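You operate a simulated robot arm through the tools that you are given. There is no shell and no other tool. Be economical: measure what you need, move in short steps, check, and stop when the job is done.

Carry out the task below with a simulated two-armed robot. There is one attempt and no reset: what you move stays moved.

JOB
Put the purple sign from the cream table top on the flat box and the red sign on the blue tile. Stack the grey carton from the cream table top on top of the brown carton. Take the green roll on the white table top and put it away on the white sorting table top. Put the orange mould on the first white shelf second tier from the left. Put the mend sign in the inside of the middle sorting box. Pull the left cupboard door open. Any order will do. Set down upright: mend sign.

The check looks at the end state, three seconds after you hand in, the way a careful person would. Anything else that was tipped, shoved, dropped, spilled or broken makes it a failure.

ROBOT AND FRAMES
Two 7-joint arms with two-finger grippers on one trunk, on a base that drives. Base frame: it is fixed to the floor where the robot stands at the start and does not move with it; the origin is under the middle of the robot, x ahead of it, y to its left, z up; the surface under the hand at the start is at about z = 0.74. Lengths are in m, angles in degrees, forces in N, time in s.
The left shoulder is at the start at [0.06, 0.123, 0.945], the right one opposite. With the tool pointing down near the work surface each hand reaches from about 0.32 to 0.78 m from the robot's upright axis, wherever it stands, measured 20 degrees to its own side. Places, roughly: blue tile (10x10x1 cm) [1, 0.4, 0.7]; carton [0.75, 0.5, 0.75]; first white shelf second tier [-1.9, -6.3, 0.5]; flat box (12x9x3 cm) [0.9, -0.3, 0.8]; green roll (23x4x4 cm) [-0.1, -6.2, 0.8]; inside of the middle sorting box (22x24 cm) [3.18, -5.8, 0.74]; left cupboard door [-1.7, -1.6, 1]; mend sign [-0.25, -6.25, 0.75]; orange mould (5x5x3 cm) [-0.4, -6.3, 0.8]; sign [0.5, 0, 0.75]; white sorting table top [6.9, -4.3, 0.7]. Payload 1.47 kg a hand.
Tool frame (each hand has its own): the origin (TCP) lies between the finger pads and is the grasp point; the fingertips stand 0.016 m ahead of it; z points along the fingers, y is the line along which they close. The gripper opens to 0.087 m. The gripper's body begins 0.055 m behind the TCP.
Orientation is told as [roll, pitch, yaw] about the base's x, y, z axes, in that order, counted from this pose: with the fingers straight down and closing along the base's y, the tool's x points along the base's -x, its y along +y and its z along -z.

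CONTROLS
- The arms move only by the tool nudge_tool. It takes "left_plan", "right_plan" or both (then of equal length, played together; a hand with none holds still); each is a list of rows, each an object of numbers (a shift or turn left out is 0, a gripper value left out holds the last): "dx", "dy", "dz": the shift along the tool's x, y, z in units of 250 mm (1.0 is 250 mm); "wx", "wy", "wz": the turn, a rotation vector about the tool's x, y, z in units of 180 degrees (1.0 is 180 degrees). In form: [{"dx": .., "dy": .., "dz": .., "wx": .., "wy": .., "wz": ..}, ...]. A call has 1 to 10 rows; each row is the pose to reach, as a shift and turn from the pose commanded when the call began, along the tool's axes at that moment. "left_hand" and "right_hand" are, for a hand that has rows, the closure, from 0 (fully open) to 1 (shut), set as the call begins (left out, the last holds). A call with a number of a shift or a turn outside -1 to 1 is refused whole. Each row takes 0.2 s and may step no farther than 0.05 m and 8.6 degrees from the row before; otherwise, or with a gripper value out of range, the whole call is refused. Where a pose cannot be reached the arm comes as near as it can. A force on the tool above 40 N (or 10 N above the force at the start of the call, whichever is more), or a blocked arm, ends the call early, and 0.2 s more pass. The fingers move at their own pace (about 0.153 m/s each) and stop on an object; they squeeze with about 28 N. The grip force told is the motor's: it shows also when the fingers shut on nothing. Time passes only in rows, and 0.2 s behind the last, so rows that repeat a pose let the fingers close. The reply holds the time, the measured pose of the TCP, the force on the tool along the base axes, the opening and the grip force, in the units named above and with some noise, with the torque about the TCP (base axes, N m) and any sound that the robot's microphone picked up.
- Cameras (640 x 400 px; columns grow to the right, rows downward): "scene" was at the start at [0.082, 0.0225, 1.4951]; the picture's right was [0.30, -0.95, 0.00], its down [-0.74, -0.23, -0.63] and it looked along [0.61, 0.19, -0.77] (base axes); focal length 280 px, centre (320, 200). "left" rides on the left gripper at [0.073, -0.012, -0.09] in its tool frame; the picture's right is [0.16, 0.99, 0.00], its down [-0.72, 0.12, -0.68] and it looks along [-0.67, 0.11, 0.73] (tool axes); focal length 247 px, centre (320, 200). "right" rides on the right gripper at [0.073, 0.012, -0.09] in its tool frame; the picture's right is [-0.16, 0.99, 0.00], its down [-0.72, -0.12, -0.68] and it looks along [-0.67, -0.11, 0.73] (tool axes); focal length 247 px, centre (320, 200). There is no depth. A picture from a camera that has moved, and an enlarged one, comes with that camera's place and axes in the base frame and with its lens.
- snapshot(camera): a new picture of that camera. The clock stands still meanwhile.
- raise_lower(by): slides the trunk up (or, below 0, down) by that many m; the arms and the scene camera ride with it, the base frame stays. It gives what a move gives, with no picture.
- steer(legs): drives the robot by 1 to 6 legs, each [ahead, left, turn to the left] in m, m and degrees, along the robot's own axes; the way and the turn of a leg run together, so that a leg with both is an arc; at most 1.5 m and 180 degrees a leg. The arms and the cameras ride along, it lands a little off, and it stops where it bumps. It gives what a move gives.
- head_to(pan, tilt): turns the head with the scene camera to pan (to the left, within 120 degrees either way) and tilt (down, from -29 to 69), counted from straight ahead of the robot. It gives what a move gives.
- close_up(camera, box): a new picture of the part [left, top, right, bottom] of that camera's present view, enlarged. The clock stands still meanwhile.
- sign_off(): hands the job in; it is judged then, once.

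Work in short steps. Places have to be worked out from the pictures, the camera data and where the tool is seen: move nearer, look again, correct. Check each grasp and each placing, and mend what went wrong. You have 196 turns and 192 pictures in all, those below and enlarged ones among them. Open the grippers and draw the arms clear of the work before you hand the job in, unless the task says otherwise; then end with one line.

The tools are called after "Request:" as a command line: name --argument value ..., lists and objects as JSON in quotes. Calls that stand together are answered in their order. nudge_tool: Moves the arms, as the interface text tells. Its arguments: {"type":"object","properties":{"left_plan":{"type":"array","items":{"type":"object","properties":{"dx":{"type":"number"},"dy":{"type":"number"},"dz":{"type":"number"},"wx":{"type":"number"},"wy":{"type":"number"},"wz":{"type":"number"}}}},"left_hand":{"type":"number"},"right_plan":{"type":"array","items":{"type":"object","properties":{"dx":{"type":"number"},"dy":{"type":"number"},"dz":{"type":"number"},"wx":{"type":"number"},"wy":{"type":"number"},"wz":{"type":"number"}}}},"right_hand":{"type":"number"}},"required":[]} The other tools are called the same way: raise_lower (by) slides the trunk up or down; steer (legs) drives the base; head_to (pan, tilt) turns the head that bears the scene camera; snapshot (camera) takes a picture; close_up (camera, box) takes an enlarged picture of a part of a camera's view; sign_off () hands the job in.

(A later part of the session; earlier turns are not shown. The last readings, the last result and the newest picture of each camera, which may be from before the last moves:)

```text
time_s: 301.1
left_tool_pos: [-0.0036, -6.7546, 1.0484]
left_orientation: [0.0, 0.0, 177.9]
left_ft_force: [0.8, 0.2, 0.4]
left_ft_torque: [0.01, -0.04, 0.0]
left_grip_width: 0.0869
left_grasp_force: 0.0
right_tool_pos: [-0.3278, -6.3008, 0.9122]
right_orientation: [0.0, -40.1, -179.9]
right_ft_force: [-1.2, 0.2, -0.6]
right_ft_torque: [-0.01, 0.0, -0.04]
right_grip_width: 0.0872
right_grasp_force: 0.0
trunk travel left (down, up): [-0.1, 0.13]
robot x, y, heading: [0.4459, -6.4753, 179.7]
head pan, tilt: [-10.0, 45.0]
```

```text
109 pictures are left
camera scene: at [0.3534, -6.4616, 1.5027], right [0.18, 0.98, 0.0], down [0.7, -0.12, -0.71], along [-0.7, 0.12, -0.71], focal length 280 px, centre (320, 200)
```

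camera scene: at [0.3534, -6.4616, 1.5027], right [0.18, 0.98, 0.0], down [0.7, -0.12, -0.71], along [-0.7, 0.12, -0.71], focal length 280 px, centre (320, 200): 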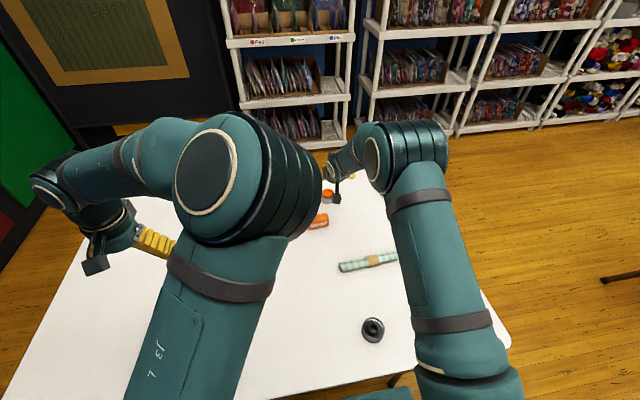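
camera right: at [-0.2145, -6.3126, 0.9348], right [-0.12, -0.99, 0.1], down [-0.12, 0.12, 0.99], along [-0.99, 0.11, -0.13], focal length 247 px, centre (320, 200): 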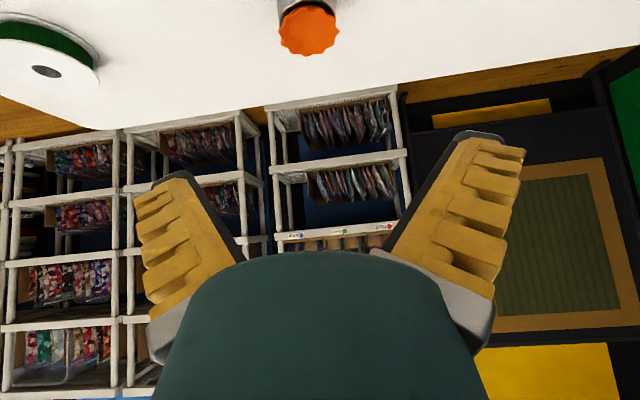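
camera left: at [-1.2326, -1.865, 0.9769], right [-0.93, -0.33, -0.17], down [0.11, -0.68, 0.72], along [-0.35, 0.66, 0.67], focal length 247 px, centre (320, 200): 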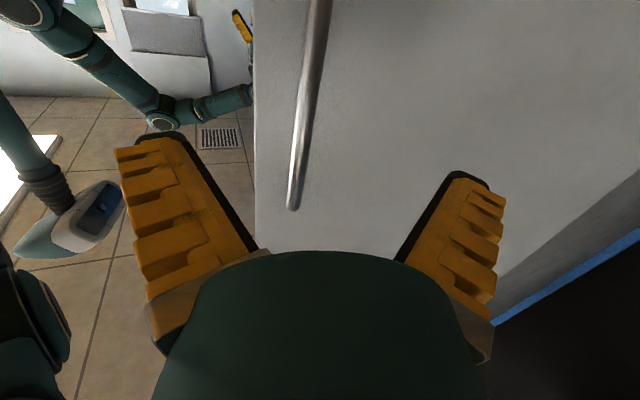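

Aligned (mould at [−0.389, −6.298]). Move in to the grasp at z≈0.769 and close.

Request:
nudge_tool --right_plan '[{"dx": 0.045, "dz": 0.15}, {"dx": 0.09, "dz": 0.3}, {"dx": 0.13, "dz": 0.45}, {"dx": 0.172, "dz": 0.6}]'

Request:
snapshot --camera "right"

```text
time_s: 302.1
left_tool_pos: [-0.0007, -6.7546, 1.0497]
left_orientation: [0.1, -0.2, 178.0]
left_ft_force: [-0.1, 0.5, 0.0]
left_ft_torque: [0.0, 0.01, 0.02]
left_grip_width: 0.0867
left_grasp_force: 0.1
right_tool_pos: [-0.3907, -6.3026, 0.7723]
right_orientation: [0.0, -40.2, -179.9]
right_ft_force: [4.0, 1.5, 11.7]
right_ft_torque: [-0.24, -1.32, 0.27]
right_grip_width: 0.0871
right_grasp_force: 0.0
trunk travel left (down, up): [-0.1, 0.13]
robot x, y, heading: [0.4432, -6.4754, 179.8]
head pan, tilt: [-10.0, 45.0]
```

```text
108 pictures are left
camera right: at [-0.2774, -6.3139, 0.7949], right [-0.12, -0.99, 0.1], down [-0.11, 0.12, 0.99], along [-0.99, 0.11, -0.13], focal length 247 px, centre (320, 200)
```

right: 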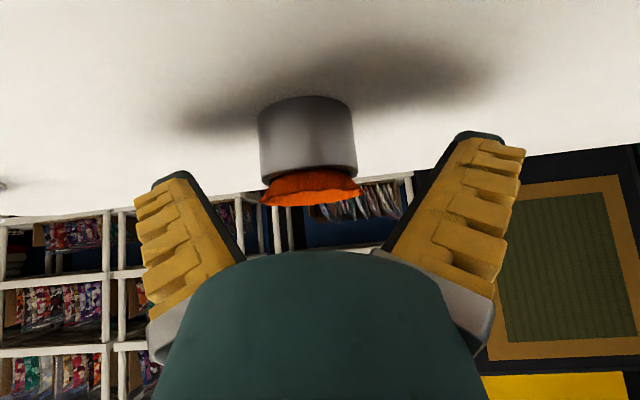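

The upward force with a lever of ~0.11 m suggests my wrist camera touched something behind (Mend sign or table). I lift 4 cm at once and check.

Request:
nudge_tool --right_plan '[{"dx": -0.05, "dz": -0.06}, {"dx": -0.103, "dz": -0.123}, {"dx": -0.155, "dz": -0.185}]'

Request:
close_up --camera "scene" --box '[270, 160, 410, 260]'

Request:
snapshot --camera "left"

```text
time_s: 302.9
left_tool_pos: [-0.0027, -6.755, 1.0495]
left_orientation: [-0.1, -0.2, 177.9]
left_ft_force: [-0.7, -0.9, -0.1]
left_ft_torque: [0.02, 0.02, -0.01]
left_grip_width: 0.0873
left_grasp_force: 0.0
right_tool_pos: [-0.3893, -6.3017, 0.8326]
right_orientation: [0.1, -39.8, -179.9]
right_ft_force: [0.2, -0.9, -0.3]
right_ft_torque: [0.02, 0.0, -0.01]
right_grip_width: 0.087
right_grasp_force: 0.1
trunk travel left (down, up): [-0.1, 0.13]
robot x, y, heading: [0.4422, -6.4742, 179.7]
head pan, tilt: [-10.0, 45.0]
```

```text
4.00 times, centred on (340, 210) of scene
camera zoom: at [0.3554, -6.4615, 1.5029], right [0.18, 0.98, 0.0], down [0.7, -0.12, -0.71], along [-0.7, 0.12, -0.71], focal length 1119 px, centre (240, 160)
```

zoom: 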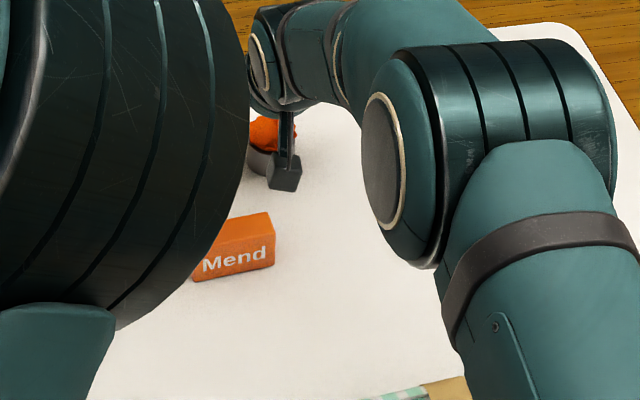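

```text
106 pictures are left
camera left: at [0.072, -6.745, 1.1382], right [0.12, -0.99, 0.0], down [-0.73, -0.09, 0.68], along [-0.68, -0.08, -0.73], focal length 247 px, centre (320, 200)
```

left: 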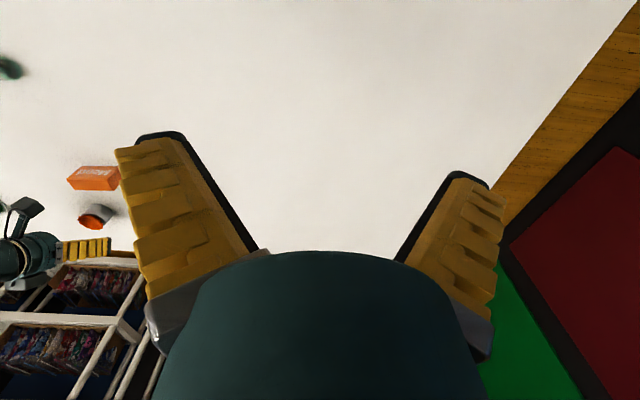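

Mend is unmoved; it was the camera mount touching the table. I reduce the tilt to 22° and drive 5 cm closer for reach.

Request:
nudge_tool --right_plan '[{"dx": -0.03, "dz": -0.04, "wy": 0.033}, {"dx": -0.06, "dz": -0.08, "wy": 0.067}, {"dx": -0.06, "dz": -0.08, "wy": 0.1}]'

Request:
steer --legs '[[0.05, 0, 0]]'

Request:
snapshot --camera "right"

```text
time_s: 303.7
left_tool_pos: [-0.0028, -6.7538, 1.0481]
left_orientation: [0.0, -0.1, 177.9]
left_ft_force: [0.4, 0.5, -0.2]
left_ft_torque: [0.01, 0.02, -0.02]
left_grip_width: 0.0869
left_grasp_force: 0.1
right_tool_pos: [-0.3849, -6.3008, 0.857]
right_orientation: [0.0, -21.9, -180.0]
right_ft_force: [-1.3, -0.2, 0.7]
right_ft_torque: [-0.06, 0.0, -0.02]
right_grip_width: 0.0869
right_grasp_force: 0.1
right hand out of reach, approached as far as the arm can: row 3
trunk travel left (down, up): [-0.1, 0.13]
robot x, y, heading: [0.4442, -6.4786, 179.7]
head pan, tilt: [-10.0, 45.0]
```

```text
time_s: 304.6
left_tool_pos: [-0.0535, -6.7535, 1.049]
left_orientation: [0.1, 0.1, 177.9]
left_ft_force: [-0.6, -0.7, 0.7]
left_ft_torque: [0.0, -0.03, 0.0]
left_grip_width: 0.087
left_grasp_force: 0.0
right_tool_pos: [-0.4336, -6.3005, 0.8558]
right_orientation: [0.1, -21.8, -180.1]
right_ft_force: [-0.9, 0.5, 0.0]
right_ft_torque: [0.01, -0.04, 0.02]
right_grip_width: 0.087
right_grasp_force: 0.1
trunk travel left (down, up): [-0.1, 0.13]
robot x, y, heading: [0.399, -6.4752, 179.6]
head pan, tilt: [-10.0, 45.0]
```

```text
105 pictures are left
camera right: at [-0.3341, -6.313, 0.9119], right [-0.15, -0.99, 0.06], down [-0.42, 0.12, 0.9], along [-0.9, 0.11, -0.43], focal length 247 px, centre (320, 200)
```

right: 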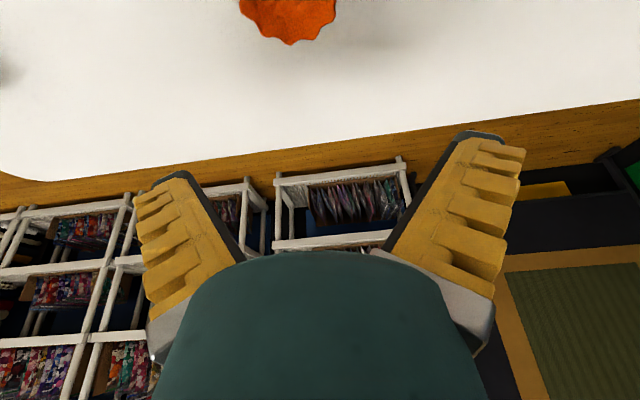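

TCP must move 4 cm back over the mould then straight down to z≈0.766.

Request:
nudge_tool --right_plan '[{"dx": 0.15, "dz": -0.06}, {"dx": 0.195, "dz": 0.05}, {"dx": 0.24, "dz": 0.165}, {"dx": 0.282, "dz": 0.27}]'

Request:
snapshot --camera "right"

```text
time_s: 305.6
left_tool_pos: [-0.0505, -6.7535, 1.0481]
left_orientation: [0.0, 0.0, 177.9]
left_ft_force: [-0.3, -0.2, 0.3]
left_ft_torque: [-0.01, 0.0, 0.03]
left_grip_width: 0.0868
left_grasp_force: 0.0
right_tool_pos: [-0.3926, -6.2996, 0.7677]
right_orientation: [-0.1, -22.0, 180.0]
right_ft_force: [-0.1, 0.2, 0.1]
right_ft_torque: [-0.01, -0.01, -0.01]
right_grip_width: 0.0869
right_grasp_force: 0.2
trunk travel left (down, up): [-0.1, 0.13]
robot x, y, heading: [0.3943, -6.4768, 179.7]
head pan, tilt: [-10.0, 45.0]
```

```text
104 pictures are left
camera right: at [-0.2922, -6.312, 0.8234], right [-0.15, -0.99, 0.06], down [-0.42, 0.12, 0.9], along [-0.9, 0.11, -0.43], focal length 247 px, centre (320, 200)
```

right: 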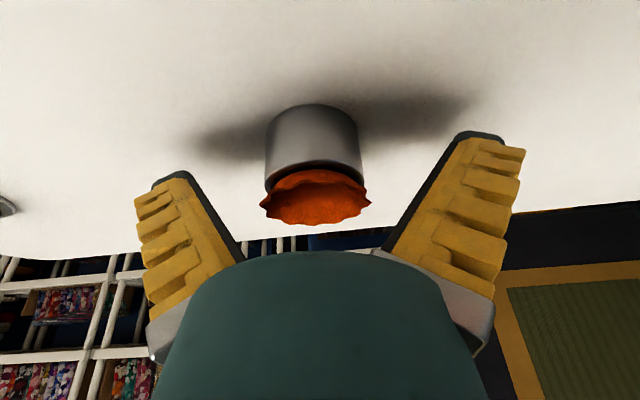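

A dark gap separates the 5 cm orange fluted piece from the narrower grey cylinder, so the mould is likely the orange piece resting on it. I raise the TCP to z≈0.802 so the pads meet only the orange part, then close.

Request:
nudge_tool --right_plan '[{"dx": -0.025, "dz": -0.063}, {"dx": -0.05, "dz": -0.126}]'

Request:
close_up --camera "right" --box '[200, 40, 440, 240]'

```text
time_s: 306.2
left_tool_pos: [-0.0514, -6.7539, 1.0486]
left_orientation: [0.1, -0.2, 177.9]
left_ft_force: [0.0, -0.2, 0.0]
left_ft_torque: [0.02, 0.01, 0.01]
left_grip_width: 0.0873
left_grasp_force: 0.2
right_tool_pos: [-0.3926, -6.3002, 0.8016]
right_orientation: [0.0, -21.9, -180.0]
right_ft_force: [0.2, -0.4, -0.5]
right_ft_torque: [0.05, -0.01, -0.01]
right_grip_width: 0.0868
right_grasp_force: 0.2
trunk travel left (down, up): [-0.1, 0.13]
robot x, y, heading: [0.3959, -6.4757, 179.7]
head pan, tilt: [-10.0, 45.0]
```

```text
2.00 times, centred on (320, 140) of right
camera zoom: at [-0.292, -6.3126, 0.8583], right [-0.15, -0.99, 0.06], down [-0.42, 0.12, 0.9], along [-0.9, 0.11, -0.43], focal length 494 px, centre (320, 320)
```

zoom: 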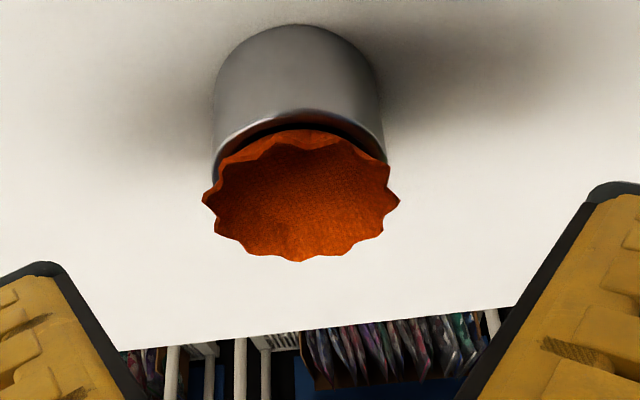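

It is a fluted orange cup nested in the grey holder, rim at z≈0.78. I lower 1 cm so the pads straddle the rim, then close.

Request:
nudge_tool --right_plan '[{"dx": 0.015, "dz": 0.037}, {"dx": 0.015, "dz": 0.037}]'

Request:
nudge_tool --right_plan '[{"dz": 0}, {"dz": 0}, {"dz": 0}, {"dz": 0}]' --right_hand 1

Request:
snapshot --camera "right"

```text
time_s: 306.9
left_tool_pos: [-0.0503, -6.7535, 1.0495]
left_orientation: [-0.1, 0.0, 177.9]
left_ft_force: [0.2, 0.7, 0.3]
left_ft_torque: [0.02, 0.0, 0.03]
left_grip_width: 0.0869
left_grasp_force: 0.1
right_tool_pos: [-0.3927, -6.3004, 0.7922]
right_orientation: [0.0, -22.0, 180.0]
right_ft_force: [0.0, 0.2, 0.4]
right_ft_torque: [0.03, 0.0, 0.0]
right_grip_width: 0.0868
right_grasp_force: 0.0
trunk travel left (down, up): [-0.1, 0.13]
robot x, y, heading: [0.3972, -6.4728, 179.8]
head pan, tilt: [-10.0, 45.0]
```

```text
time_s: 307.9
left_tool_pos: [-0.0506, -6.7539, 1.0491]
left_orientation: [0.0, -0.1, 178.0]
left_ft_force: [0.6, -0.4, 0.2]
left_ft_torque: [-0.01, 0.03, -0.04]
left_grip_width: 0.0869
left_grasp_force: 0.0
right_tool_pos: [-0.3912, -6.2996, 0.7923]
right_orientation: [0.0, -21.8, -179.9]
right_ft_force: [-1.2, -0.8, 0.5]
right_ft_torque: [0.0, 0.04, -0.04]
right_grip_width: 0.0003
right_grasp_force: 28.2
trunk travel left (down, up): [-0.1, 0.13]
robot x, y, heading: [0.3966, -6.4771, 179.7]
head pan, tilt: [-10.0, 45.0]
```

```text
102 pictures are left
camera right: at [-0.292, -6.3124, 0.8481], right [-0.15, -0.99, 0.06], down [-0.42, 0.12, 0.9], along [-0.9, 0.11, -0.43], focal length 247 px, centre (320, 200)
```

right: 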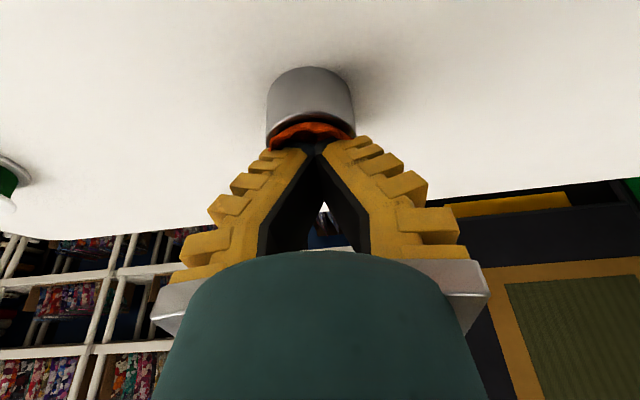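

The fingers closed above the rim. Reopen, lower 1.5 cm further, and close again.

Request:
nudge_tool --right_plan '[{"dz": -0.06, "dx": -0.02}, {"dz": -0.06, "dx": -0.02}, {"dz": -0.06, "dx": -0.02}, {"dz": 0.0, "dx": 0.0}, {"dz": 0.058, "dx": 0.023}]' --right_hand 0

Request:
nudge_tool --right_plan '[{"dz": 0}, {"dz": 0}, {"dz": 0}, {"dz": 0}]' --right_hand 1

Request:
snapshot --camera "right"

```text
time_s: 309.1
left_tool_pos: [-0.0512, -6.7541, 1.0492]
left_orientation: [0.0, 0.1, 177.8]
left_ft_force: [0.0, -0.3, -0.1]
left_ft_torque: [-0.01, -0.01, 0.0]
left_grip_width: 0.0871
left_grasp_force: 0.0
right_tool_pos: [-0.3924, -6.3, 0.7754]
right_orientation: [-0.1, -22.0, 180.1]
right_ft_force: [1.3, 0.0, -1.2]
right_ft_torque: [-0.04, 0.0, 0.02]
right_grip_width: 0.087
right_grasp_force: 0.0
trunk travel left (down, up): [-0.1, 0.13]
robot x, y, heading: [0.3967, -6.4746, 179.7]
head pan, tilt: [-10.0, 45.0]
```

```text
time_s: 310.1
left_tool_pos: [-0.0501, -6.755, 1.0489]
left_orientation: [0.2, -0.2, 178.0]
left_ft_force: [0.3, -0.1, -0.4]
left_ft_torque: [-0.05, 0.02, -0.01]
left_grip_width: 0.0871
left_grasp_force: 0.0
right_tool_pos: [-0.394, -6.3003, 0.7767]
right_orientation: [0.0, -22.0, -180.1]
right_ft_force: [-0.1, 1.5, 5.2]
right_ft_torque: [-0.01, -0.05, 0.11]
right_grip_width: 0.0385
right_grasp_force: 28.1
trunk travel left (down, up): [-0.1, 0.13]
robot x, y, heading: [0.3995, -6.478, 179.9]
head pan, tilt: [-10.0, 45.0]
```

```text
101 pictures are left
camera right: at [-0.2919, -6.3128, 0.8334], right [-0.15, -0.99, 0.06], down [-0.42, 0.12, 0.9], along [-0.9, 0.11, -0.43], focal length 247 px, centre (320, 200)
```

right: 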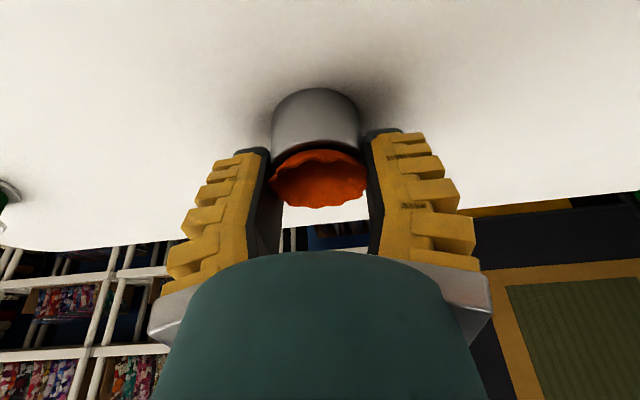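

Gripping the orange rim at 3.85 cm. Lift straight up gently and look.

Request:
nudge_tool --right_plan '[{"dx": -0.015, "dz": -0.037}, {"dx": -0.03, "dz": -0.074}, {"dx": -0.06, "dz": -0.148}, {"dx": -0.104, "dz": -0.26}]'

Request:
snapshot --camera "right"

Request:
snapshot --camera "left"

```text
time_s: 311.1
left_tool_pos: [-0.0509, -6.7546, 1.0486]
left_orientation: [0.0, -0.1, 177.8]
left_ft_force: [0.2, 0.1, 0.5]
left_ft_torque: [-0.01, 0.01, 0.0]
left_grip_width: 0.0873
left_grasp_force: 0.0
right_tool_pos: [-0.3915, -6.3005, 0.8459]
right_orientation: [0.0, -22.0, -180.0]
right_ft_force: [-0.1, 0.2, -1.9]
right_ft_torque: [0.0, 0.0, -0.01]
right_grip_width: 0.0356
right_grasp_force: 28.0
trunk travel left (down, up): [-0.1, 0.13]
robot x, y, heading: [0.3961, -6.4781, 179.8]
head pan, tilt: [-10.0, 45.0]
```

```text
100 pictures are left
camera right: at [-0.2916, -6.3129, 0.9021], right [-0.15, -0.99, 0.06], down [-0.42, 0.12, 0.9], along [-0.9, 0.11, -0.43], focal length 247 px, centre (320, 200)
```

right: 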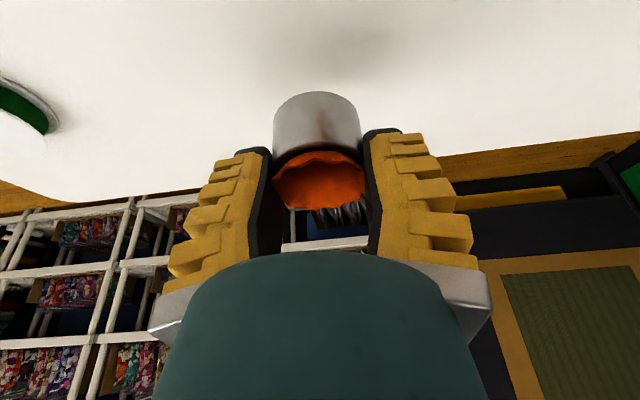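

```text
99 pictures are left
camera left: at [0.0229, -6.7446, 1.1381], right [0.12, -0.99, 0.0], down [-0.73, -0.09, 0.68], along [-0.68, -0.08, -0.73], focal length 247 px, centre (320, 200)
```

left: 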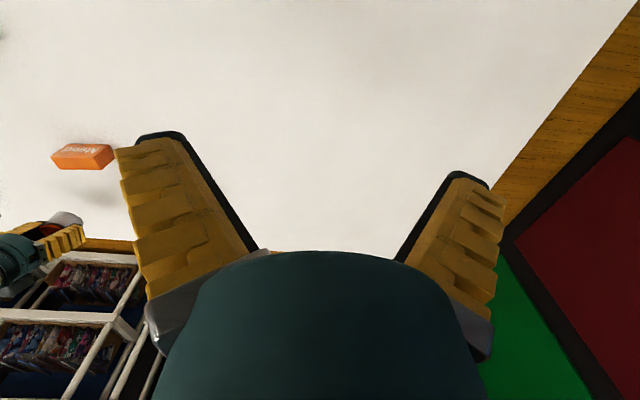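

The whole piece (grey and orange are one) came up cleanly. I raise it, and drive back and north to look at the passage toward the shelf aisle.

Request:
nudge_tool --right_plan '[{"dx": -0.07, "dz": -0.17}, {"dx": -0.14, "dz": -0.34}, {"dx": -0.2, "dz": -0.51}, {"dx": -0.2, "dz": -0.68}, {"dx": -0.2, "dz": -0.85}]'

Request:
steer --legs '[[-0.55, 0, 0], [0, -1.2, 0]]'

Request:
head_to --pan 0 --tilt 35

Request:
snapshot --camera "scene"

```text
time_s: 312.2
left_tool_pos: [-0.052, -6.7528, 1.0497]
left_orientation: [0.0, -0.1, 178.0]
left_ft_force: [0.5, 0.1, 0.7]
left_ft_torque: [-0.02, 0.01, -0.02]
left_grip_width: 0.087
left_grasp_force: 0.1
right_tool_pos: [-0.3601, -6.3011, 1.0635]
right_orientation: [0.0, -21.9, -180.0]
right_ft_force: [1.5, -0.5, -1.3]
right_ft_torque: [-0.05, -0.02, 0.0]
right_grip_width: 0.0352
right_grasp_force: 27.3
trunk travel left (down, up): [-0.1, 0.13]
robot x, y, heading: [0.3959, -6.4783, 179.9]
head pan, tilt: [-10.0, 45.0]
```

```text
time_s: 320.4
left_tool_pos: [0.4982, -6.2346, 1.0498]
left_orientation: [0.1, -0.1, 178.9]
left_ft_force: [-0.2, 0.7, 0.6]
left_ft_torque: [-0.01, -0.03, 0.03]
left_grip_width: 0.0869
left_grasp_force: 0.0
right_tool_pos: [0.1795, -5.7879, 1.0632]
right_orientation: [0.0, -21.8, -179.1]
right_ft_force: [0.2, 1.4, -1.6]
right_ft_torque: [-0.05, -0.01, 0.01]
right_grip_width: 0.0347
right_grasp_force: 28.2
trunk travel left (down, up): [-0.1, 0.13]
robot x, y, heading: [0.9398, -5.953, -179.1]
head pan, tilt: [-10.0, 45.0]
stopped in leg 2: the robot was blocked; the commanded pose is now the measured one
```

```text
time_s: 321.1
left_tool_pos: [0.4974, -6.2386, 1.0494]
left_orientation: [0.1, -0.1, 178.8]
left_ft_force: [-0.5, 0.1, -0.2]
left_ft_torque: [-0.01, 0.0, 0.02]
left_grip_width: 0.0871
left_grasp_force: 0.0
right_tool_pos: [0.1804, -5.7905, 1.0627]
right_orientation: [0.1, -21.9, -178.8]
right_ft_force: [1.0, -0.5, -2.2]
right_ft_torque: [0.01, -0.02, 0.01]
right_grip_width: 0.0348
right_grasp_force: 28.1
trunk travel left (down, up): [-0.1, 0.13]
robot x, y, heading: [0.9408, -5.9516, -179.1]
head pan, tilt: [0.0, 35.0]
```

```text
98 pictures are left
camera scene: at [0.8425, -5.9522, 1.5176], right [-0.01, 1.0, 0.0], down [0.57, 0.01, -0.82], along [-0.82, -0.01, -0.57], focal length 280 px, centre (320, 200)
```

scene: 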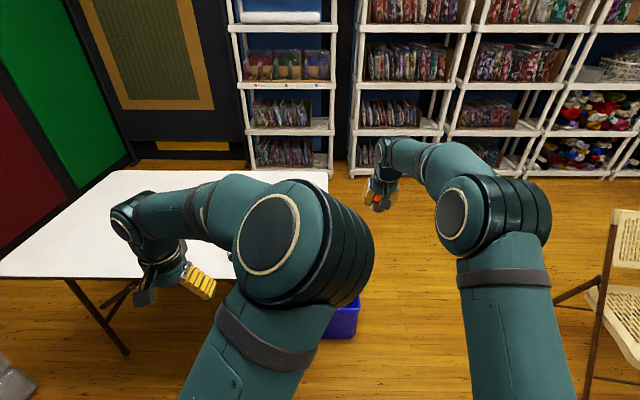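

Something blocked me on the right. Look there before moving.

Request:
head_to --pan -85 --tilt 50

Request:
snapshot --camera "scene"

```text
time_s: 322.7
left_tool_pos: [0.4984, -6.2376, 1.0486]
left_orientation: [-0.1, 0.0, 178.9]
left_ft_force: [-0.5, 0.4, -0.3]
left_ft_torque: [0.01, 0.0, 0.01]
left_grip_width: 0.0869
left_grasp_force: 0.0
right_tool_pos: [0.181, -5.7912, 1.063]
right_orientation: [0.1, -21.9, -178.9]
right_ft_force: [-0.3, 0.2, -2.3]
right_ft_torque: [0.0, -0.04, 0.0]
right_grip_width: 0.0345
right_grasp_force: 28.1
trunk travel left (down, up): [-0.1, 0.13]
robot x, y, heading: [0.9438, -5.9488, -179.1]
head pan, tilt: [-85.0, 50.0]
```

```text
97 pictures are left
camera scene: at [0.9228, -5.8746, 1.496], right [0.99, 0.1, 0.0], down [0.08, -0.76, -0.64], along [-0.06, 0.64, -0.77], focal length 280 px, centre (320, 200)
```

scene: 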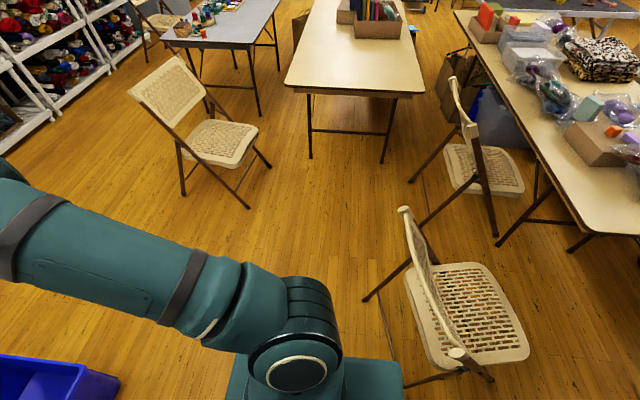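

I nudged against a chair leg at about [1.3, −5.65]; I'll move away from it: forward first, then sidestep into the ~1 m corridor between the blue bin (y −5.75) and the other chair (y −4.75).

Request:
steer --legs '[[0, 0.03, 0], [0.47, 0, -0.9], [0, -0.66, 0]]'

Request:
snapshot --camera "scene"

Request:
head_to --pan 0 --tilt 40

Request:
snapshot --camera "scene"

```text
time_s: 332.0
left_tool_pos: [0.0244, -5.5998, 1.0483]
left_orientation: [-0.1, 0.0, 178.4]
left_ft_force: [0.0, -0.2, 0.1]
left_ft_torque: [0.03, -0.01, 0.0]
left_grip_width: 0.0872
left_grasp_force: 0.1
right_tool_pos: [-0.2888, -5.1515, 1.0624]
right_orientation: [0.1, -21.9, -179.5]
right_ft_force: [0.2, -0.8, -1.6]
right_ft_torque: [0.01, -0.02, -0.02]
right_grip_width: 0.0341
right_grasp_force: 28.2
trunk travel left (down, up): [-0.1, 0.13]
robot x, y, heading: [0.4696, -5.3163, -179.7]
head pan, tilt: [-85.0, 50.0]
```

```text
96 pictures are left
camera scene: at [0.4526, -5.2408, 1.4959], right [1.0, 0.09, 0.0], down [0.07, -0.76, -0.64], along [-0.06, 0.64, -0.77], focal length 280 px, centre (320, 200)
```

scene: 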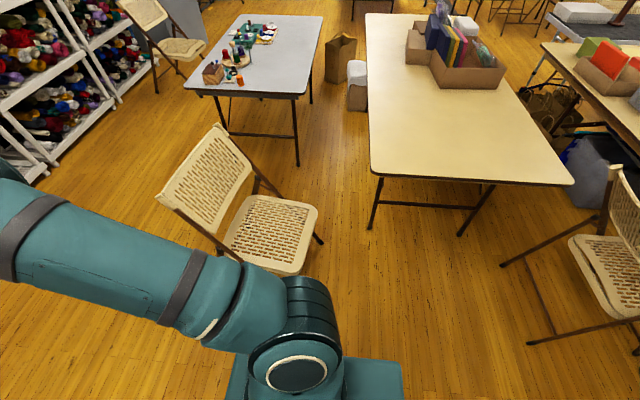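

```text
time_s: 333.6
left_tool_pos: [0.0249, -5.5991, 1.0488]
left_orientation: [0.0, -0.1, 178.5]
left_ft_force: [0.1, -0.8, 0.2]
left_ft_torque: [0.02, 0.02, 0.01]
left_grip_width: 0.0869
left_grasp_force: 0.1
right_tool_pos: [-0.2905, -5.1497, 1.063]
right_orientation: [0.1, -22.0, -179.5]
right_ft_force: [-0.5, -0.6, -2.3]
right_ft_torque: [0.02, 0.03, 0.0]
right_grip_width: 0.034
right_grasp_force: 27.9
trunk travel left (down, up): [-0.1, 0.13]
robot x, y, heading: [0.474, -5.3224, -179.9]
head pan, tilt: [0.0, 40.0]
```

```text
95 pictures are left
camera scene: at [0.3747, -5.3179, 1.5101], right [0.0, 1.0, 0.0], down [0.64, 0.0, -0.77], along [-0.77, 0.0, -0.64], focal length 280 px, centre (320, 200)
```

scene: 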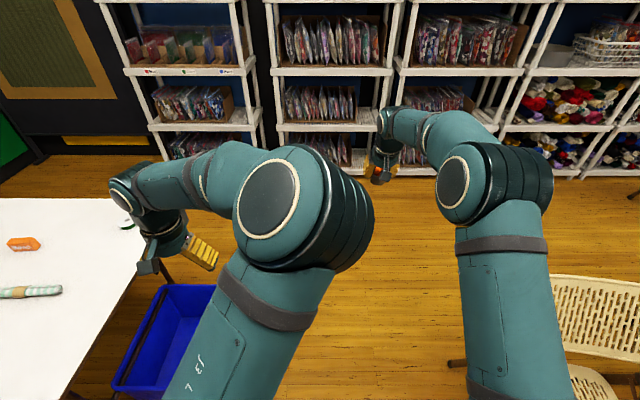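

The corridor looks fine. I pull the right hand back 0.25 m and drive west into the shelf aisle.

Request:
nudge_tool --right_plan '[{"dx": 0.155, "dz": -0.062}, {"dx": 0.31, "dz": -0.124}, {"dx": 0.464, "dz": -0.186}, {"dx": 0.62, "dz": -0.248}, {"dx": 0.774, "dz": -0.31}, {"dx": 0.928, "dz": -0.371}]'

Request:
steer --legs '[[1.3, -0.04, 0]]'

Request:
head_to --pan 25 --tilt 35

Request:
snapshot --camera "scene"

```text
time_s: 334.9
left_tool_pos: [0.0264, -5.5996, 1.0484]
left_orientation: [0.0, -0.1, 178.4]
left_ft_force: [-0.2, 0.9, 0.3]
left_ft_torque: [-0.02, -0.01, 0.03]
left_grip_width: 0.0872
left_grasp_force: 0.1
right_tool_pos: [-0.0366, -5.1486, 1.0625]
right_orientation: [0.1, -22.0, -179.5]
right_ft_force: [0.2, 0.5, -2.2]
right_ft_torque: [0.01, 0.01, 0.02]
right_grip_width: 0.0339
right_grasp_force: 27.9
trunk travel left (down, up): [-0.1, 0.13]
robot x, y, heading: [0.4727, -5.3139, -180.0]
head pan, tilt: [0.0, 40.0]
```

```text
time_s: 341.4
left_tool_pos: [-1.2709, -5.5519, 1.0498]
left_orientation: [0.0, 0.0, 177.7]
left_ft_force: [0.1, 1.0, 0.2]
left_ft_torque: [-0.03, -0.01, 0.0]
left_grip_width: 0.0871
left_grasp_force: 0.2
right_tool_pos: [-1.33, -5.1003, 1.0617]
right_orientation: [0.1, -21.9, 179.8]
right_ft_force: [-0.3, -0.5, -1.7]
right_ft_torque: [0.0, -0.03, 0.01]
right_grip_width: 0.0337
right_grasp_force: 27.8
trunk travel left (down, up): [-0.1, 0.13]
robot x, y, heading: [-0.8204, -5.2756, 179.5]
head pan, tilt: [0.0, 40.0]
```

```text
time_s: 342.3
left_tool_pos: [-1.2699, -5.5524, 1.0491]
left_orientation: [0.0, -0.1, 177.8]
left_ft_force: [0.5, 0.7, 0.3]
left_ft_torque: [0.02, 0.02, 0.01]
left_grip_width: 0.0872
left_grasp_force: 0.0
right_tool_pos: [-1.329, -5.1006, 1.0613]
right_orientation: [0.1, -22.0, 179.8]
right_ft_force: [-0.4, 0.3, -1.6]
right_ft_torque: [-0.01, -0.01, 0.01]
right_grip_width: 0.0335
right_grasp_force: 28.1
trunk travel left (down, up): [-0.1, 0.13]
robot x, y, heading: [-0.8226, -5.276, 179.6]
head pan, tilt: [25.0, 35.0]
```

```text
94 pictures are left
camera scene: at [-0.9131, -5.3118, 1.5177], right [-0.42, 0.91, 0.0], down [0.52, 0.24, -0.82], along [-0.74, -0.34, -0.57], focal length 280 px, centre (320, 200)
```

scene: 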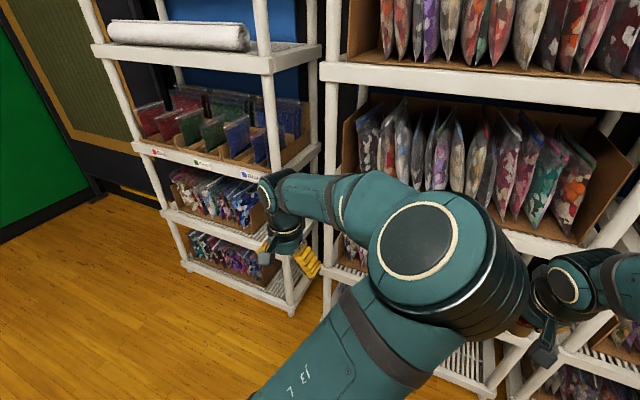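

Shelf front is at x≈−1.745, y −6.74…−5.89; tier-2 board z≈0.49. The grip width is creeping, so I check the mould in hand.

Request:
snapshot --camera "right"

Request:
close_up --camera "scene" --box '[130, 130, 340, 320]'

```text
93 pictures are left
camera right: at [-1.2287, -5.113, 1.1185], right [-0.15, -0.99, 0.06], down [-0.42, 0.12, 0.9], along [-0.9, 0.11, -0.43], focal length 247 px, centre (320, 200)
```

right: 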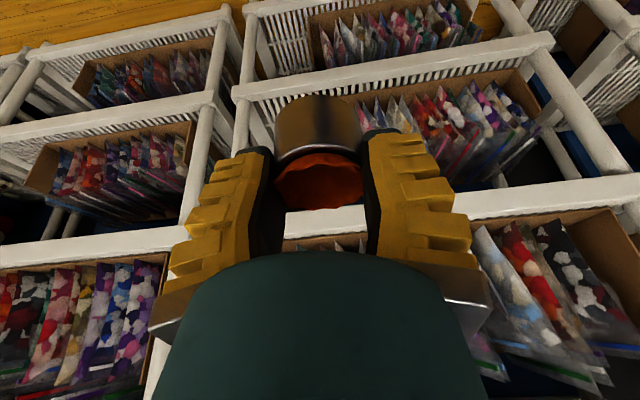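

```text
2.11 times, centred on (235, 225) of scene
camera zoom: at [-0.9131, -5.3118, 1.5177], right [-0.42, 0.91, 0.0], down [0.52, 0.24, -0.82], along [-0.74, -0.34, -0.57], focal length 589 px, centre (499, 147)
```

zoom: 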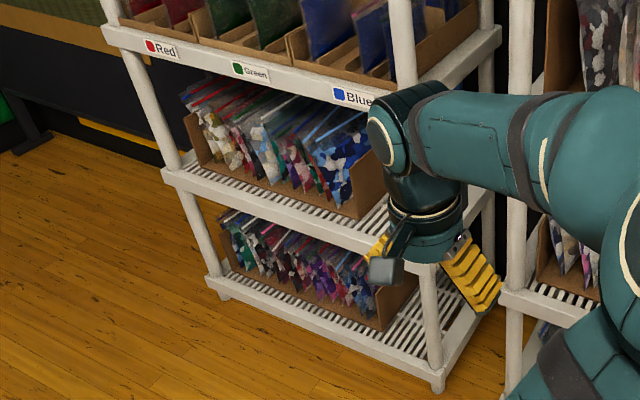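

Mould is still held. I move to the aisle position in front of the first shelf (x≈−1.1, y≈−6.15) and lower the trunk 0.1 m.

Request:
steer --legs '[[0.27, 0, 0.3], [0, 0.87, 0]]'

Request:
raise_lower --by -0.1

Request:
head_to --pan -10 --tilt 45

Request:
snapshot --camera "scene"

Request:
snapshot --camera "right"

```text
time_s: 351.9
left_tool_pos: [-1.5532, -6.4228, 1.0491]
left_orientation: [0.0, -0.1, 177.1]
left_ft_force: [-0.8, -0.1, -0.4]
left_ft_torque: [-0.04, -0.01, -0.01]
left_grip_width: 0.087
left_grasp_force: 0.1
right_tool_pos: [-1.6053, -5.97, 1.0623]
right_orientation: [0.2, -22.0, 179.3]
right_ft_force: [-0.4, -0.5, -1.7]
right_ft_torque: [0.04, -0.02, -0.03]
right_grip_width: 0.0331
right_grasp_force: 27.8
trunk travel left (down, up): [-0.1, 0.13]
robot x, y, heading: [-1.1005, -6.1526, 178.8]
head pan, tilt: [25.0, 35.0]
```

```text
time_s: 353.2
left_tool_pos: [-1.5535, -6.4231, 0.9492]
left_orientation: [0.1, -0.2, 177.0]
left_ft_force: [0.2, 0.6, 0.2]
left_ft_torque: [0.01, 0.02, 0.01]
left_grip_width: 0.0869
left_grasp_force: 0.2
right_tool_pos: [-1.606, -5.9709, 0.962]
right_orientation: [0.1, -22.0, 179.4]
right_ft_force: [-0.2, -0.8, -2.0]
right_ft_torque: [0.01, -0.02, 0.02]
right_grip_width: 0.0331
right_grasp_force: 27.4
trunk travel left (down, up): [0.0, 0.23]
robot x, y, heading: [-1.1008, -6.1532, 178.8]
head pan, tilt: [25.0, 35.0]
```

```text
time_s: 354.3
left_tool_pos: [-1.5532, -6.4227, 0.9504]
left_orientation: [0.0, -0.1, 177.0]
left_ft_force: [-0.8, 0.0, -0.8]
left_ft_torque: [0.02, -0.03, 0.04]
left_grip_width: 0.0869
left_grasp_force: 0.0
right_tool_pos: [-1.605, -5.9691, 0.9624]
right_orientation: [0.1, -21.8, 179.2]
right_ft_force: [0.1, 0.3, -1.4]
right_ft_torque: [0.02, -0.01, -0.03]
right_grip_width: 0.0329
right_grasp_force: 27.9
trunk travel left (down, up): [0.0, 0.23]
robot x, y, heading: [-1.0985, -6.1499, 178.9]
head pan, tilt: [-10.0, 45.0]
```

```text
91 pictures are left
camera scene: at [-1.1914, -6.1358, 1.4029], right [0.19, 0.98, 0.0], down [0.69, -0.14, -0.71], along [-0.69, 0.14, -0.71], focal length 280 px, centre (320, 200)
```

scene: 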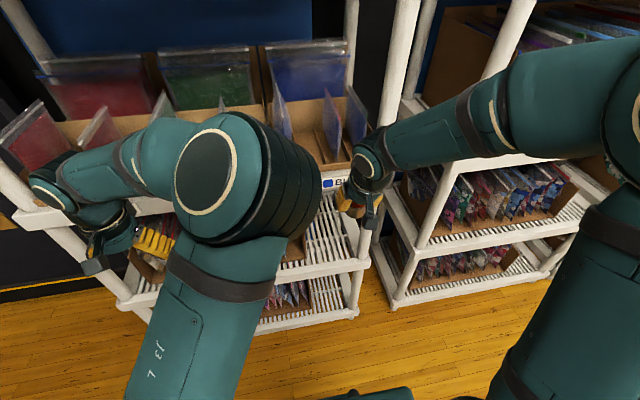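

```text
90 pictures are left
camera right: at [-1.5053, -5.9842, 1.0185], right [-0.16, -0.99, 0.06], down [-0.42, 0.12, 0.9], along [-0.9, 0.12, -0.43], focal length 247 px, centre (320, 200)
```

right: 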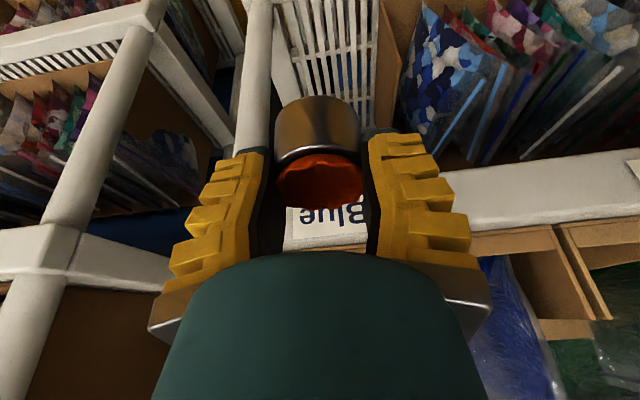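

Free slot on tier 2 spans y≈−5.93…−6.08 between post and box. I lower the hand in front of the shelf to z≈0.62 at y −6.0.

Request:
nudge_tool --right_plan '[{"dx": 0.06, "dy": 0.06, "dz": 0.155}, {"dx": 0.124, "dy": 0.12, "dz": 0.31}, {"dx": 0.186, "dy": 0.12, "dz": 0.464}, {"dx": 0.248, "dy": 0.12, "dz": 0.62}, {"dx": 0.31, "dy": 0.12, "dz": 0.774}, {"dx": 0.371, "dy": 0.12, "dz": 0.928}]'

Request:
nudge_tool --right_plan '[{"dx": 0.06, "dz": 0.15}, {"dx": 0.12, "dz": 0.3}]'

Request:
snapshot --camera "right"

Request:
close_up --camera "scene" --box '[260, 130, 460, 330]'

```text
time_s: 355.7
left_tool_pos: [-1.5529, -6.4224, 0.9486]
left_orientation: [0.1, -0.1, 177.1]
left_ft_force: [-0.8, 0.3, 1.4]
left_ft_torque: [0.01, 0.0, 0.0]
left_grip_width: 0.087
left_grasp_force: 0.2
right_tool_pos: [-1.6053, -5.9994, 0.7127]
right_orientation: [0.2, -21.9, 179.1]
right_ft_force: [-0.4, 1.0, -2.4]
right_ft_torque: [0.03, -0.02, -0.01]
right_grip_width: 0.0328
right_grasp_force: 28.2
trunk travel left (down, up): [0.0, 0.23]
robot x, y, heading: [-1.1023, -6.1488, 178.7]
head pan, tilt: [-10.0, 45.0]
```

```text
time_s: 356.3
left_tool_pos: [-1.5536, -6.4231, 0.9498]
left_orientation: [0.1, -0.2, 177.0]
left_ft_force: [0.7, -0.1, -0.4]
left_ft_torque: [-0.02, 0.0, -0.02]
left_grip_width: 0.0869
left_grasp_force: 0.0
right_tool_pos: [-1.6051, -6.0, 0.6312]
right_orientation: [0.0, -21.9, 179.2]
right_ft_force: [0.2, -0.3, -1.4]
right_ft_torque: [-0.01, 0.0, 0.01]
right_grip_width: 0.0322
right_grasp_force: 27.8
trunk travel left (down, up): [0.0, 0.23]
robot x, y, heading: [-1.1004, -6.1512, 178.8]
head pan, tilt: [-10.0, 45.0]
```

```text
89 pictures are left
camera right: at [-1.5052, -6.013, 0.6882], right [-0.16, -0.99, 0.06], down [-0.42, 0.12, 0.9], along [-0.9, 0.12, -0.43], focal length 247 px, centre (320, 200)
```

right: 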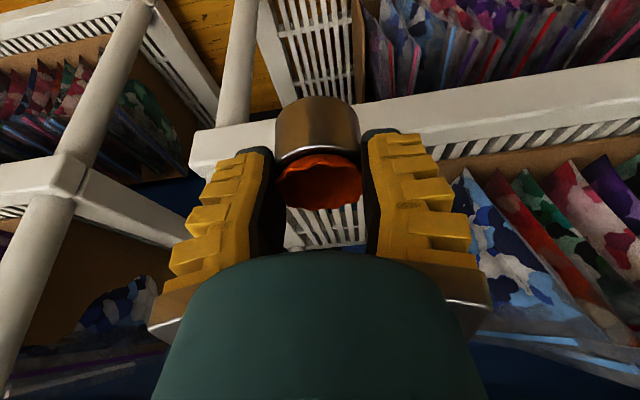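

```text
2.00 times, centred on (360, 230) of scene
camera zoom: at [-1.1919, -6.1356, 1.4028], right [0.19, 0.98, 0.0], down [0.69, -0.14, -0.71], along [-0.69, 0.14, -0.71], focal length 560 px, centre (240, 140)
```

zoom: 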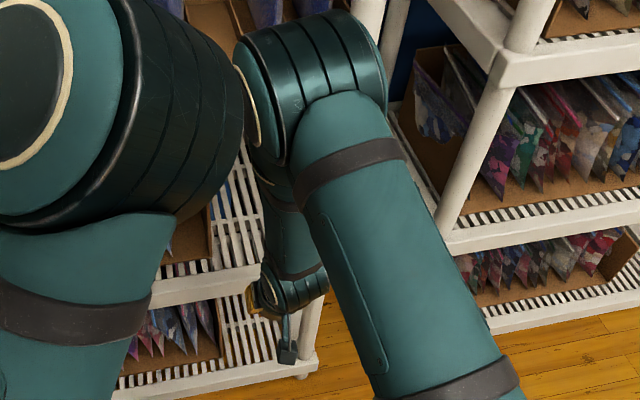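

Mould is at the slot's height. Move forward 0.19 m into the tier.

Request:
nudge_tool --right_plan '[{"dx": -0.14, "dz": 0.056}, {"dx": -0.28, "dz": 0.113}, {"dx": -0.42, "dz": 0.17}, {"dx": -0.56, "dz": 0.226}, {"dx": -0.705, "dz": 0.282}]'

Request:
snapshot --camera "right"

Request:
snapshot --camera "scene"

```text
time_s: 357.5
left_tool_pos: [-1.5494, -6.4232, 0.9513]
left_orientation: [0.1, -0.3, 177.0]
left_ft_force: [0.5, 0.3, 0.7]
left_ft_torque: [0.01, 0.01, 0.01]
left_grip_width: 0.0868
left_grasp_force: 0.1
right_tool_pos: [-1.7901, -5.9981, 0.6309]
right_orientation: [0.1, -21.5, 179.2]
right_ft_force: [0.6, 0.3, -1.7]
right_ft_torque: [0.0, -0.01, -0.01]
right_grip_width: 0.0319
right_grasp_force: 28.8
trunk travel left (down, up): [0.0, 0.23]
robot x, y, heading: [-1.0986, -6.1491, 178.6]
head pan, tilt: [-10.0, 45.0]
```

```text
87 pictures are left
camera right: at [-1.69, -6.0115, 0.6885], right [-0.16, -0.99, 0.06], down [-0.42, 0.12, 0.9], along [-0.89, 0.12, -0.44], focal length 247 px, centre (320, 200)
```

right: 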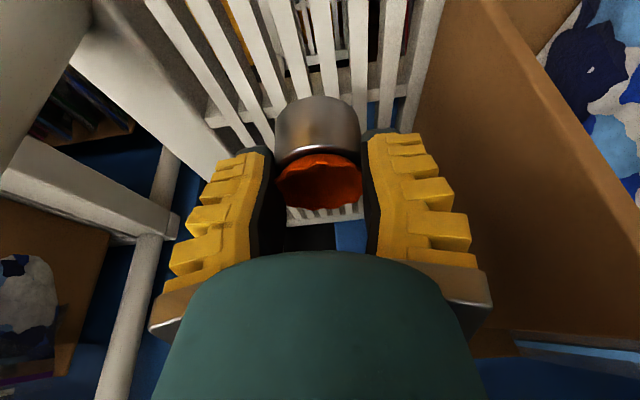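

```text
86 pictures are left
camera scene: at [-1.1845, -6.1361, 1.403], right [0.19, 0.98, 0.0], down [0.69, -0.14, -0.71], along [-0.7, 0.14, -0.7], focal length 280 px, centre (320, 200)
```

scene: 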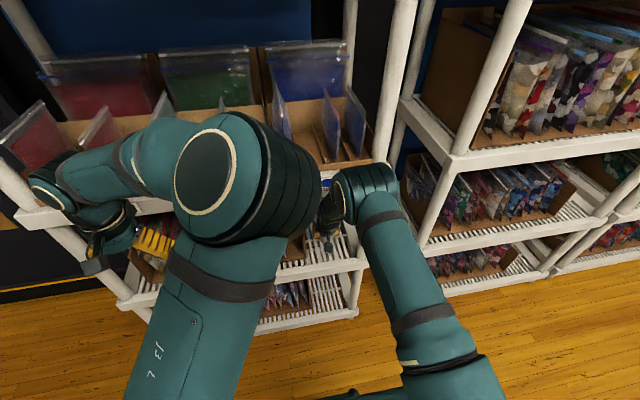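

In the slot. Lower toward the board in small steps.

Request:
nudge_tool --right_plan '[{"dx": -0.01, "dz": 0.14}, {"dx": 0.02, "dz": 0.21}, {"dx": 0.035, "dz": 0.25}, {"dx": 0.043, "dz": 0.27}]'

Request:
snapshot --camera "right"

```text
time_s: 358.5
left_tool_pos: [-1.5524, -6.4227, 0.95]
left_orientation: [0.0, -0.1, 177.0]
left_ft_force: [0.1, 0.4, 0.2]
left_ft_torque: [0.0, 0.0, -0.02]
left_grip_width: 0.0872
left_grasp_force: 0.0
right_tool_pos: [-1.8154, -5.998, 0.5726]
right_orientation: [0.1, -22.6, 179.2]
right_ft_force: [-2.3, 4.4, 24.9]
right_ft_torque: [0.07, 0.07, 0.04]
right_grip_width: 0.0352
right_grasp_force: 27.9
trunk travel left (down, up): [0.0, 0.23]
robot x, y, heading: [-1.1014, -6.15, 178.9]
head pan, tilt: [-10.0, 45.0]
```

```text
85 pictures are left
camera right: at [-1.7141, -6.0117, 0.6271], right [-0.16, -0.99, 0.06], down [-0.41, 0.12, 0.91], along [-0.9, 0.12, -0.42], focal length 247 px, centre (320, 200)
```

right: 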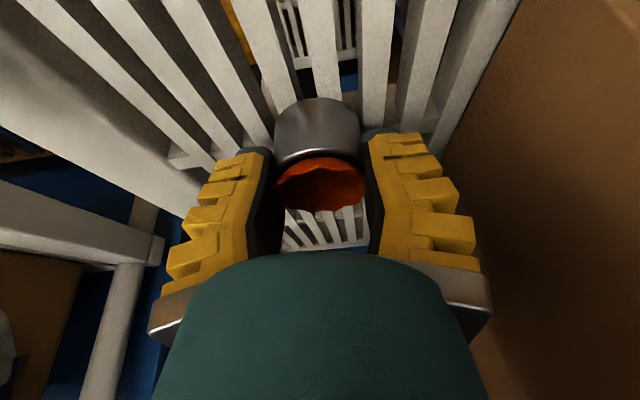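

Firm contact on the board. Open the fingers to ~7 cm and rise straight up, then withdraw.

Request:
nudge_tool --right_plan '[{"dx": -0.004, "dz": -0.01}, {"dx": -0.004, "dz": -0.01}, {"dx": -0.004, "dz": -0.01}, {"dx": -0.03, "dz": -0.08}, {"dx": -0.06, "dz": -0.16}, {"dx": -0.09, "dz": -0.235}]' --right_hand 0.2

Request:
snapshot --camera "right"

```text
time_s: 359.9
left_tool_pos: [-1.5534, -6.4212, 0.9473]
left_orientation: [0.1, 0.0, 177.0]
left_ft_force: [-0.1, 0.7, 0.6]
left_ft_torque: [-0.03, -0.02, -0.01]
left_grip_width: 0.0872
left_grasp_force: 0.1
right_tool_pos: [-1.7981, -5.997, 0.6121]
right_orientation: [0.0, -20.3, 179.3]
right_ft_force: [-0.1, -0.2, 0.5]
right_ft_torque: [0.04, -0.05, 0.01]
right_grip_width: 0.0731
right_grasp_force: 2.3
trunk travel left (down, up): [0.0, 0.23]
robot x, y, heading: [-1.0998, -6.1493, 179.0]
head pan, tilt: [-10.0, 45.0]
```

```text
84 pictures are left
camera right: at [-1.7002, -6.0112, 0.6715], right [-0.16, -0.99, 0.05], down [-0.44, 0.12, 0.89], along [-0.88, 0.12, -0.45], focal length 247 px, centre (320, 200)
```

right: 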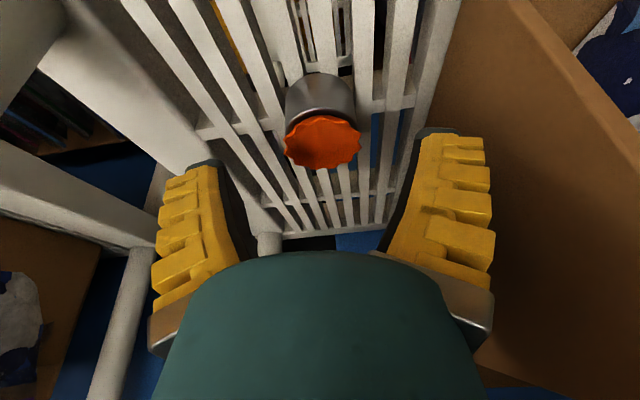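

The mould stands on the tier. Withdraw the hand up a little and straight back, then raise it.

Request:
nudge_tool --right_plan '[{"dx": -0.03, "dz": -0.09}, {"dx": 0.12, "dz": -0.15}, {"dx": 0.28, "dz": -0.21}, {"dx": 0.43, "dz": -0.27}, {"dx": 0.58, "dz": -0.33}, {"dx": 0.73, "dz": -0.39}]'

Request:
nudge_tool --right_plan '[{"dx": -0.06, "dz": -0.17}, {"dx": -0.12, "dz": -0.34}, {"dx": -0.18, "dz": -0.5}, {"dx": -0.24, "dz": -0.67}, {"dx": -0.3, "dz": -0.83}, {"dx": -0.36, "dz": -0.98}]' --right_hand 0

Request:
raise_lower --by 0.1

Request:
close_up --camera "scene" --box '[260, 130, 460, 330]'

```text
time_s: 361.3
left_tool_pos: [-1.5515, -6.4237, 0.9493]
left_orientation: [-0.1, -0.1, 177.1]
left_ft_force: [-0.4, 0.3, 0.2]
left_ft_torque: [-0.02, -0.01, -0.01]
left_grip_width: 0.0868
left_grasp_force: 0.2
right_tool_pos: [-1.6049, -6.002, 0.6504]
right_orientation: [0.1, -21.9, 179.2]
right_ft_force: [-0.3, 0.0, -0.5]
right_ft_torque: [-0.03, 0.0, -0.01]
right_grip_width: 0.0729
right_grasp_force: 2.8
trunk travel left (down, up): [0.0, 0.23]
robot x, y, heading: [-1.0986, -6.1536, 178.9]
head pan, tilt: [-10.0, 45.0]
```

```text
time_s: 362.7
left_tool_pos: [-1.5525, -6.4222, 0.9485]
left_orientation: [0.0, -0.1, 177.0]
left_ft_force: [0.2, -0.4, 0.9]
left_ft_torque: [0.01, 0.02, 0.03]
left_grip_width: 0.0869
left_grasp_force: 0.0
right_tool_pos: [-1.5978, -5.9998, 0.9125]
right_orientation: [0.0, -21.8, 179.3]
right_ft_force: [-0.4, 1.1, -0.2]
right_ft_torque: [-0.01, -0.05, -0.05]
right_grip_width: 0.0868
right_grasp_force: 0.1
trunk travel left (down, up): [0.0, 0.23]
robot x, y, heading: [-1.1005, -6.1522, 178.7]
head pan, tilt: [-10.0, 45.0]
```

```text
time_s: 364.0
left_tool_pos: [-1.5531, -6.4235, 1.0505]
left_orientation: [0.0, 0.0, 177.0]
left_ft_force: [0.2, -0.3, 0.3]
left_ft_torque: [0.0, 0.0, -0.01]
left_grip_width: 0.0872
left_grasp_force: 0.1
right_tool_pos: [-1.6001, -6.0, 1.0121]
right_orientation: [0.1, -21.9, 179.2]
right_ft_force: [-0.2, -1.3, -0.2]
right_ft_torque: [-0.02, 0.01, 0.03]
right_grip_width: 0.087
right_grasp_force: 0.1
trunk travel left (down, up): [-0.1, 0.13]
robot x, y, heading: [-1.1001, -6.1521, 178.9]
head pan, tilt: [-10.0, 45.0]
```

```text
2.00 times, centred on (360, 230) of scene
camera zoom: at [-1.1915, -6.1358, 1.5027], right [0.19, 0.98, 0.0], down [0.69, -0.14, -0.71], along [-0.69, 0.14, -0.71], focal length 560 px, centre (240, 140)
```

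zoom: 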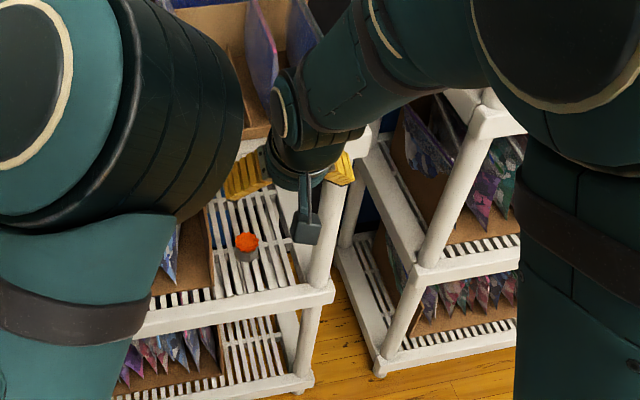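

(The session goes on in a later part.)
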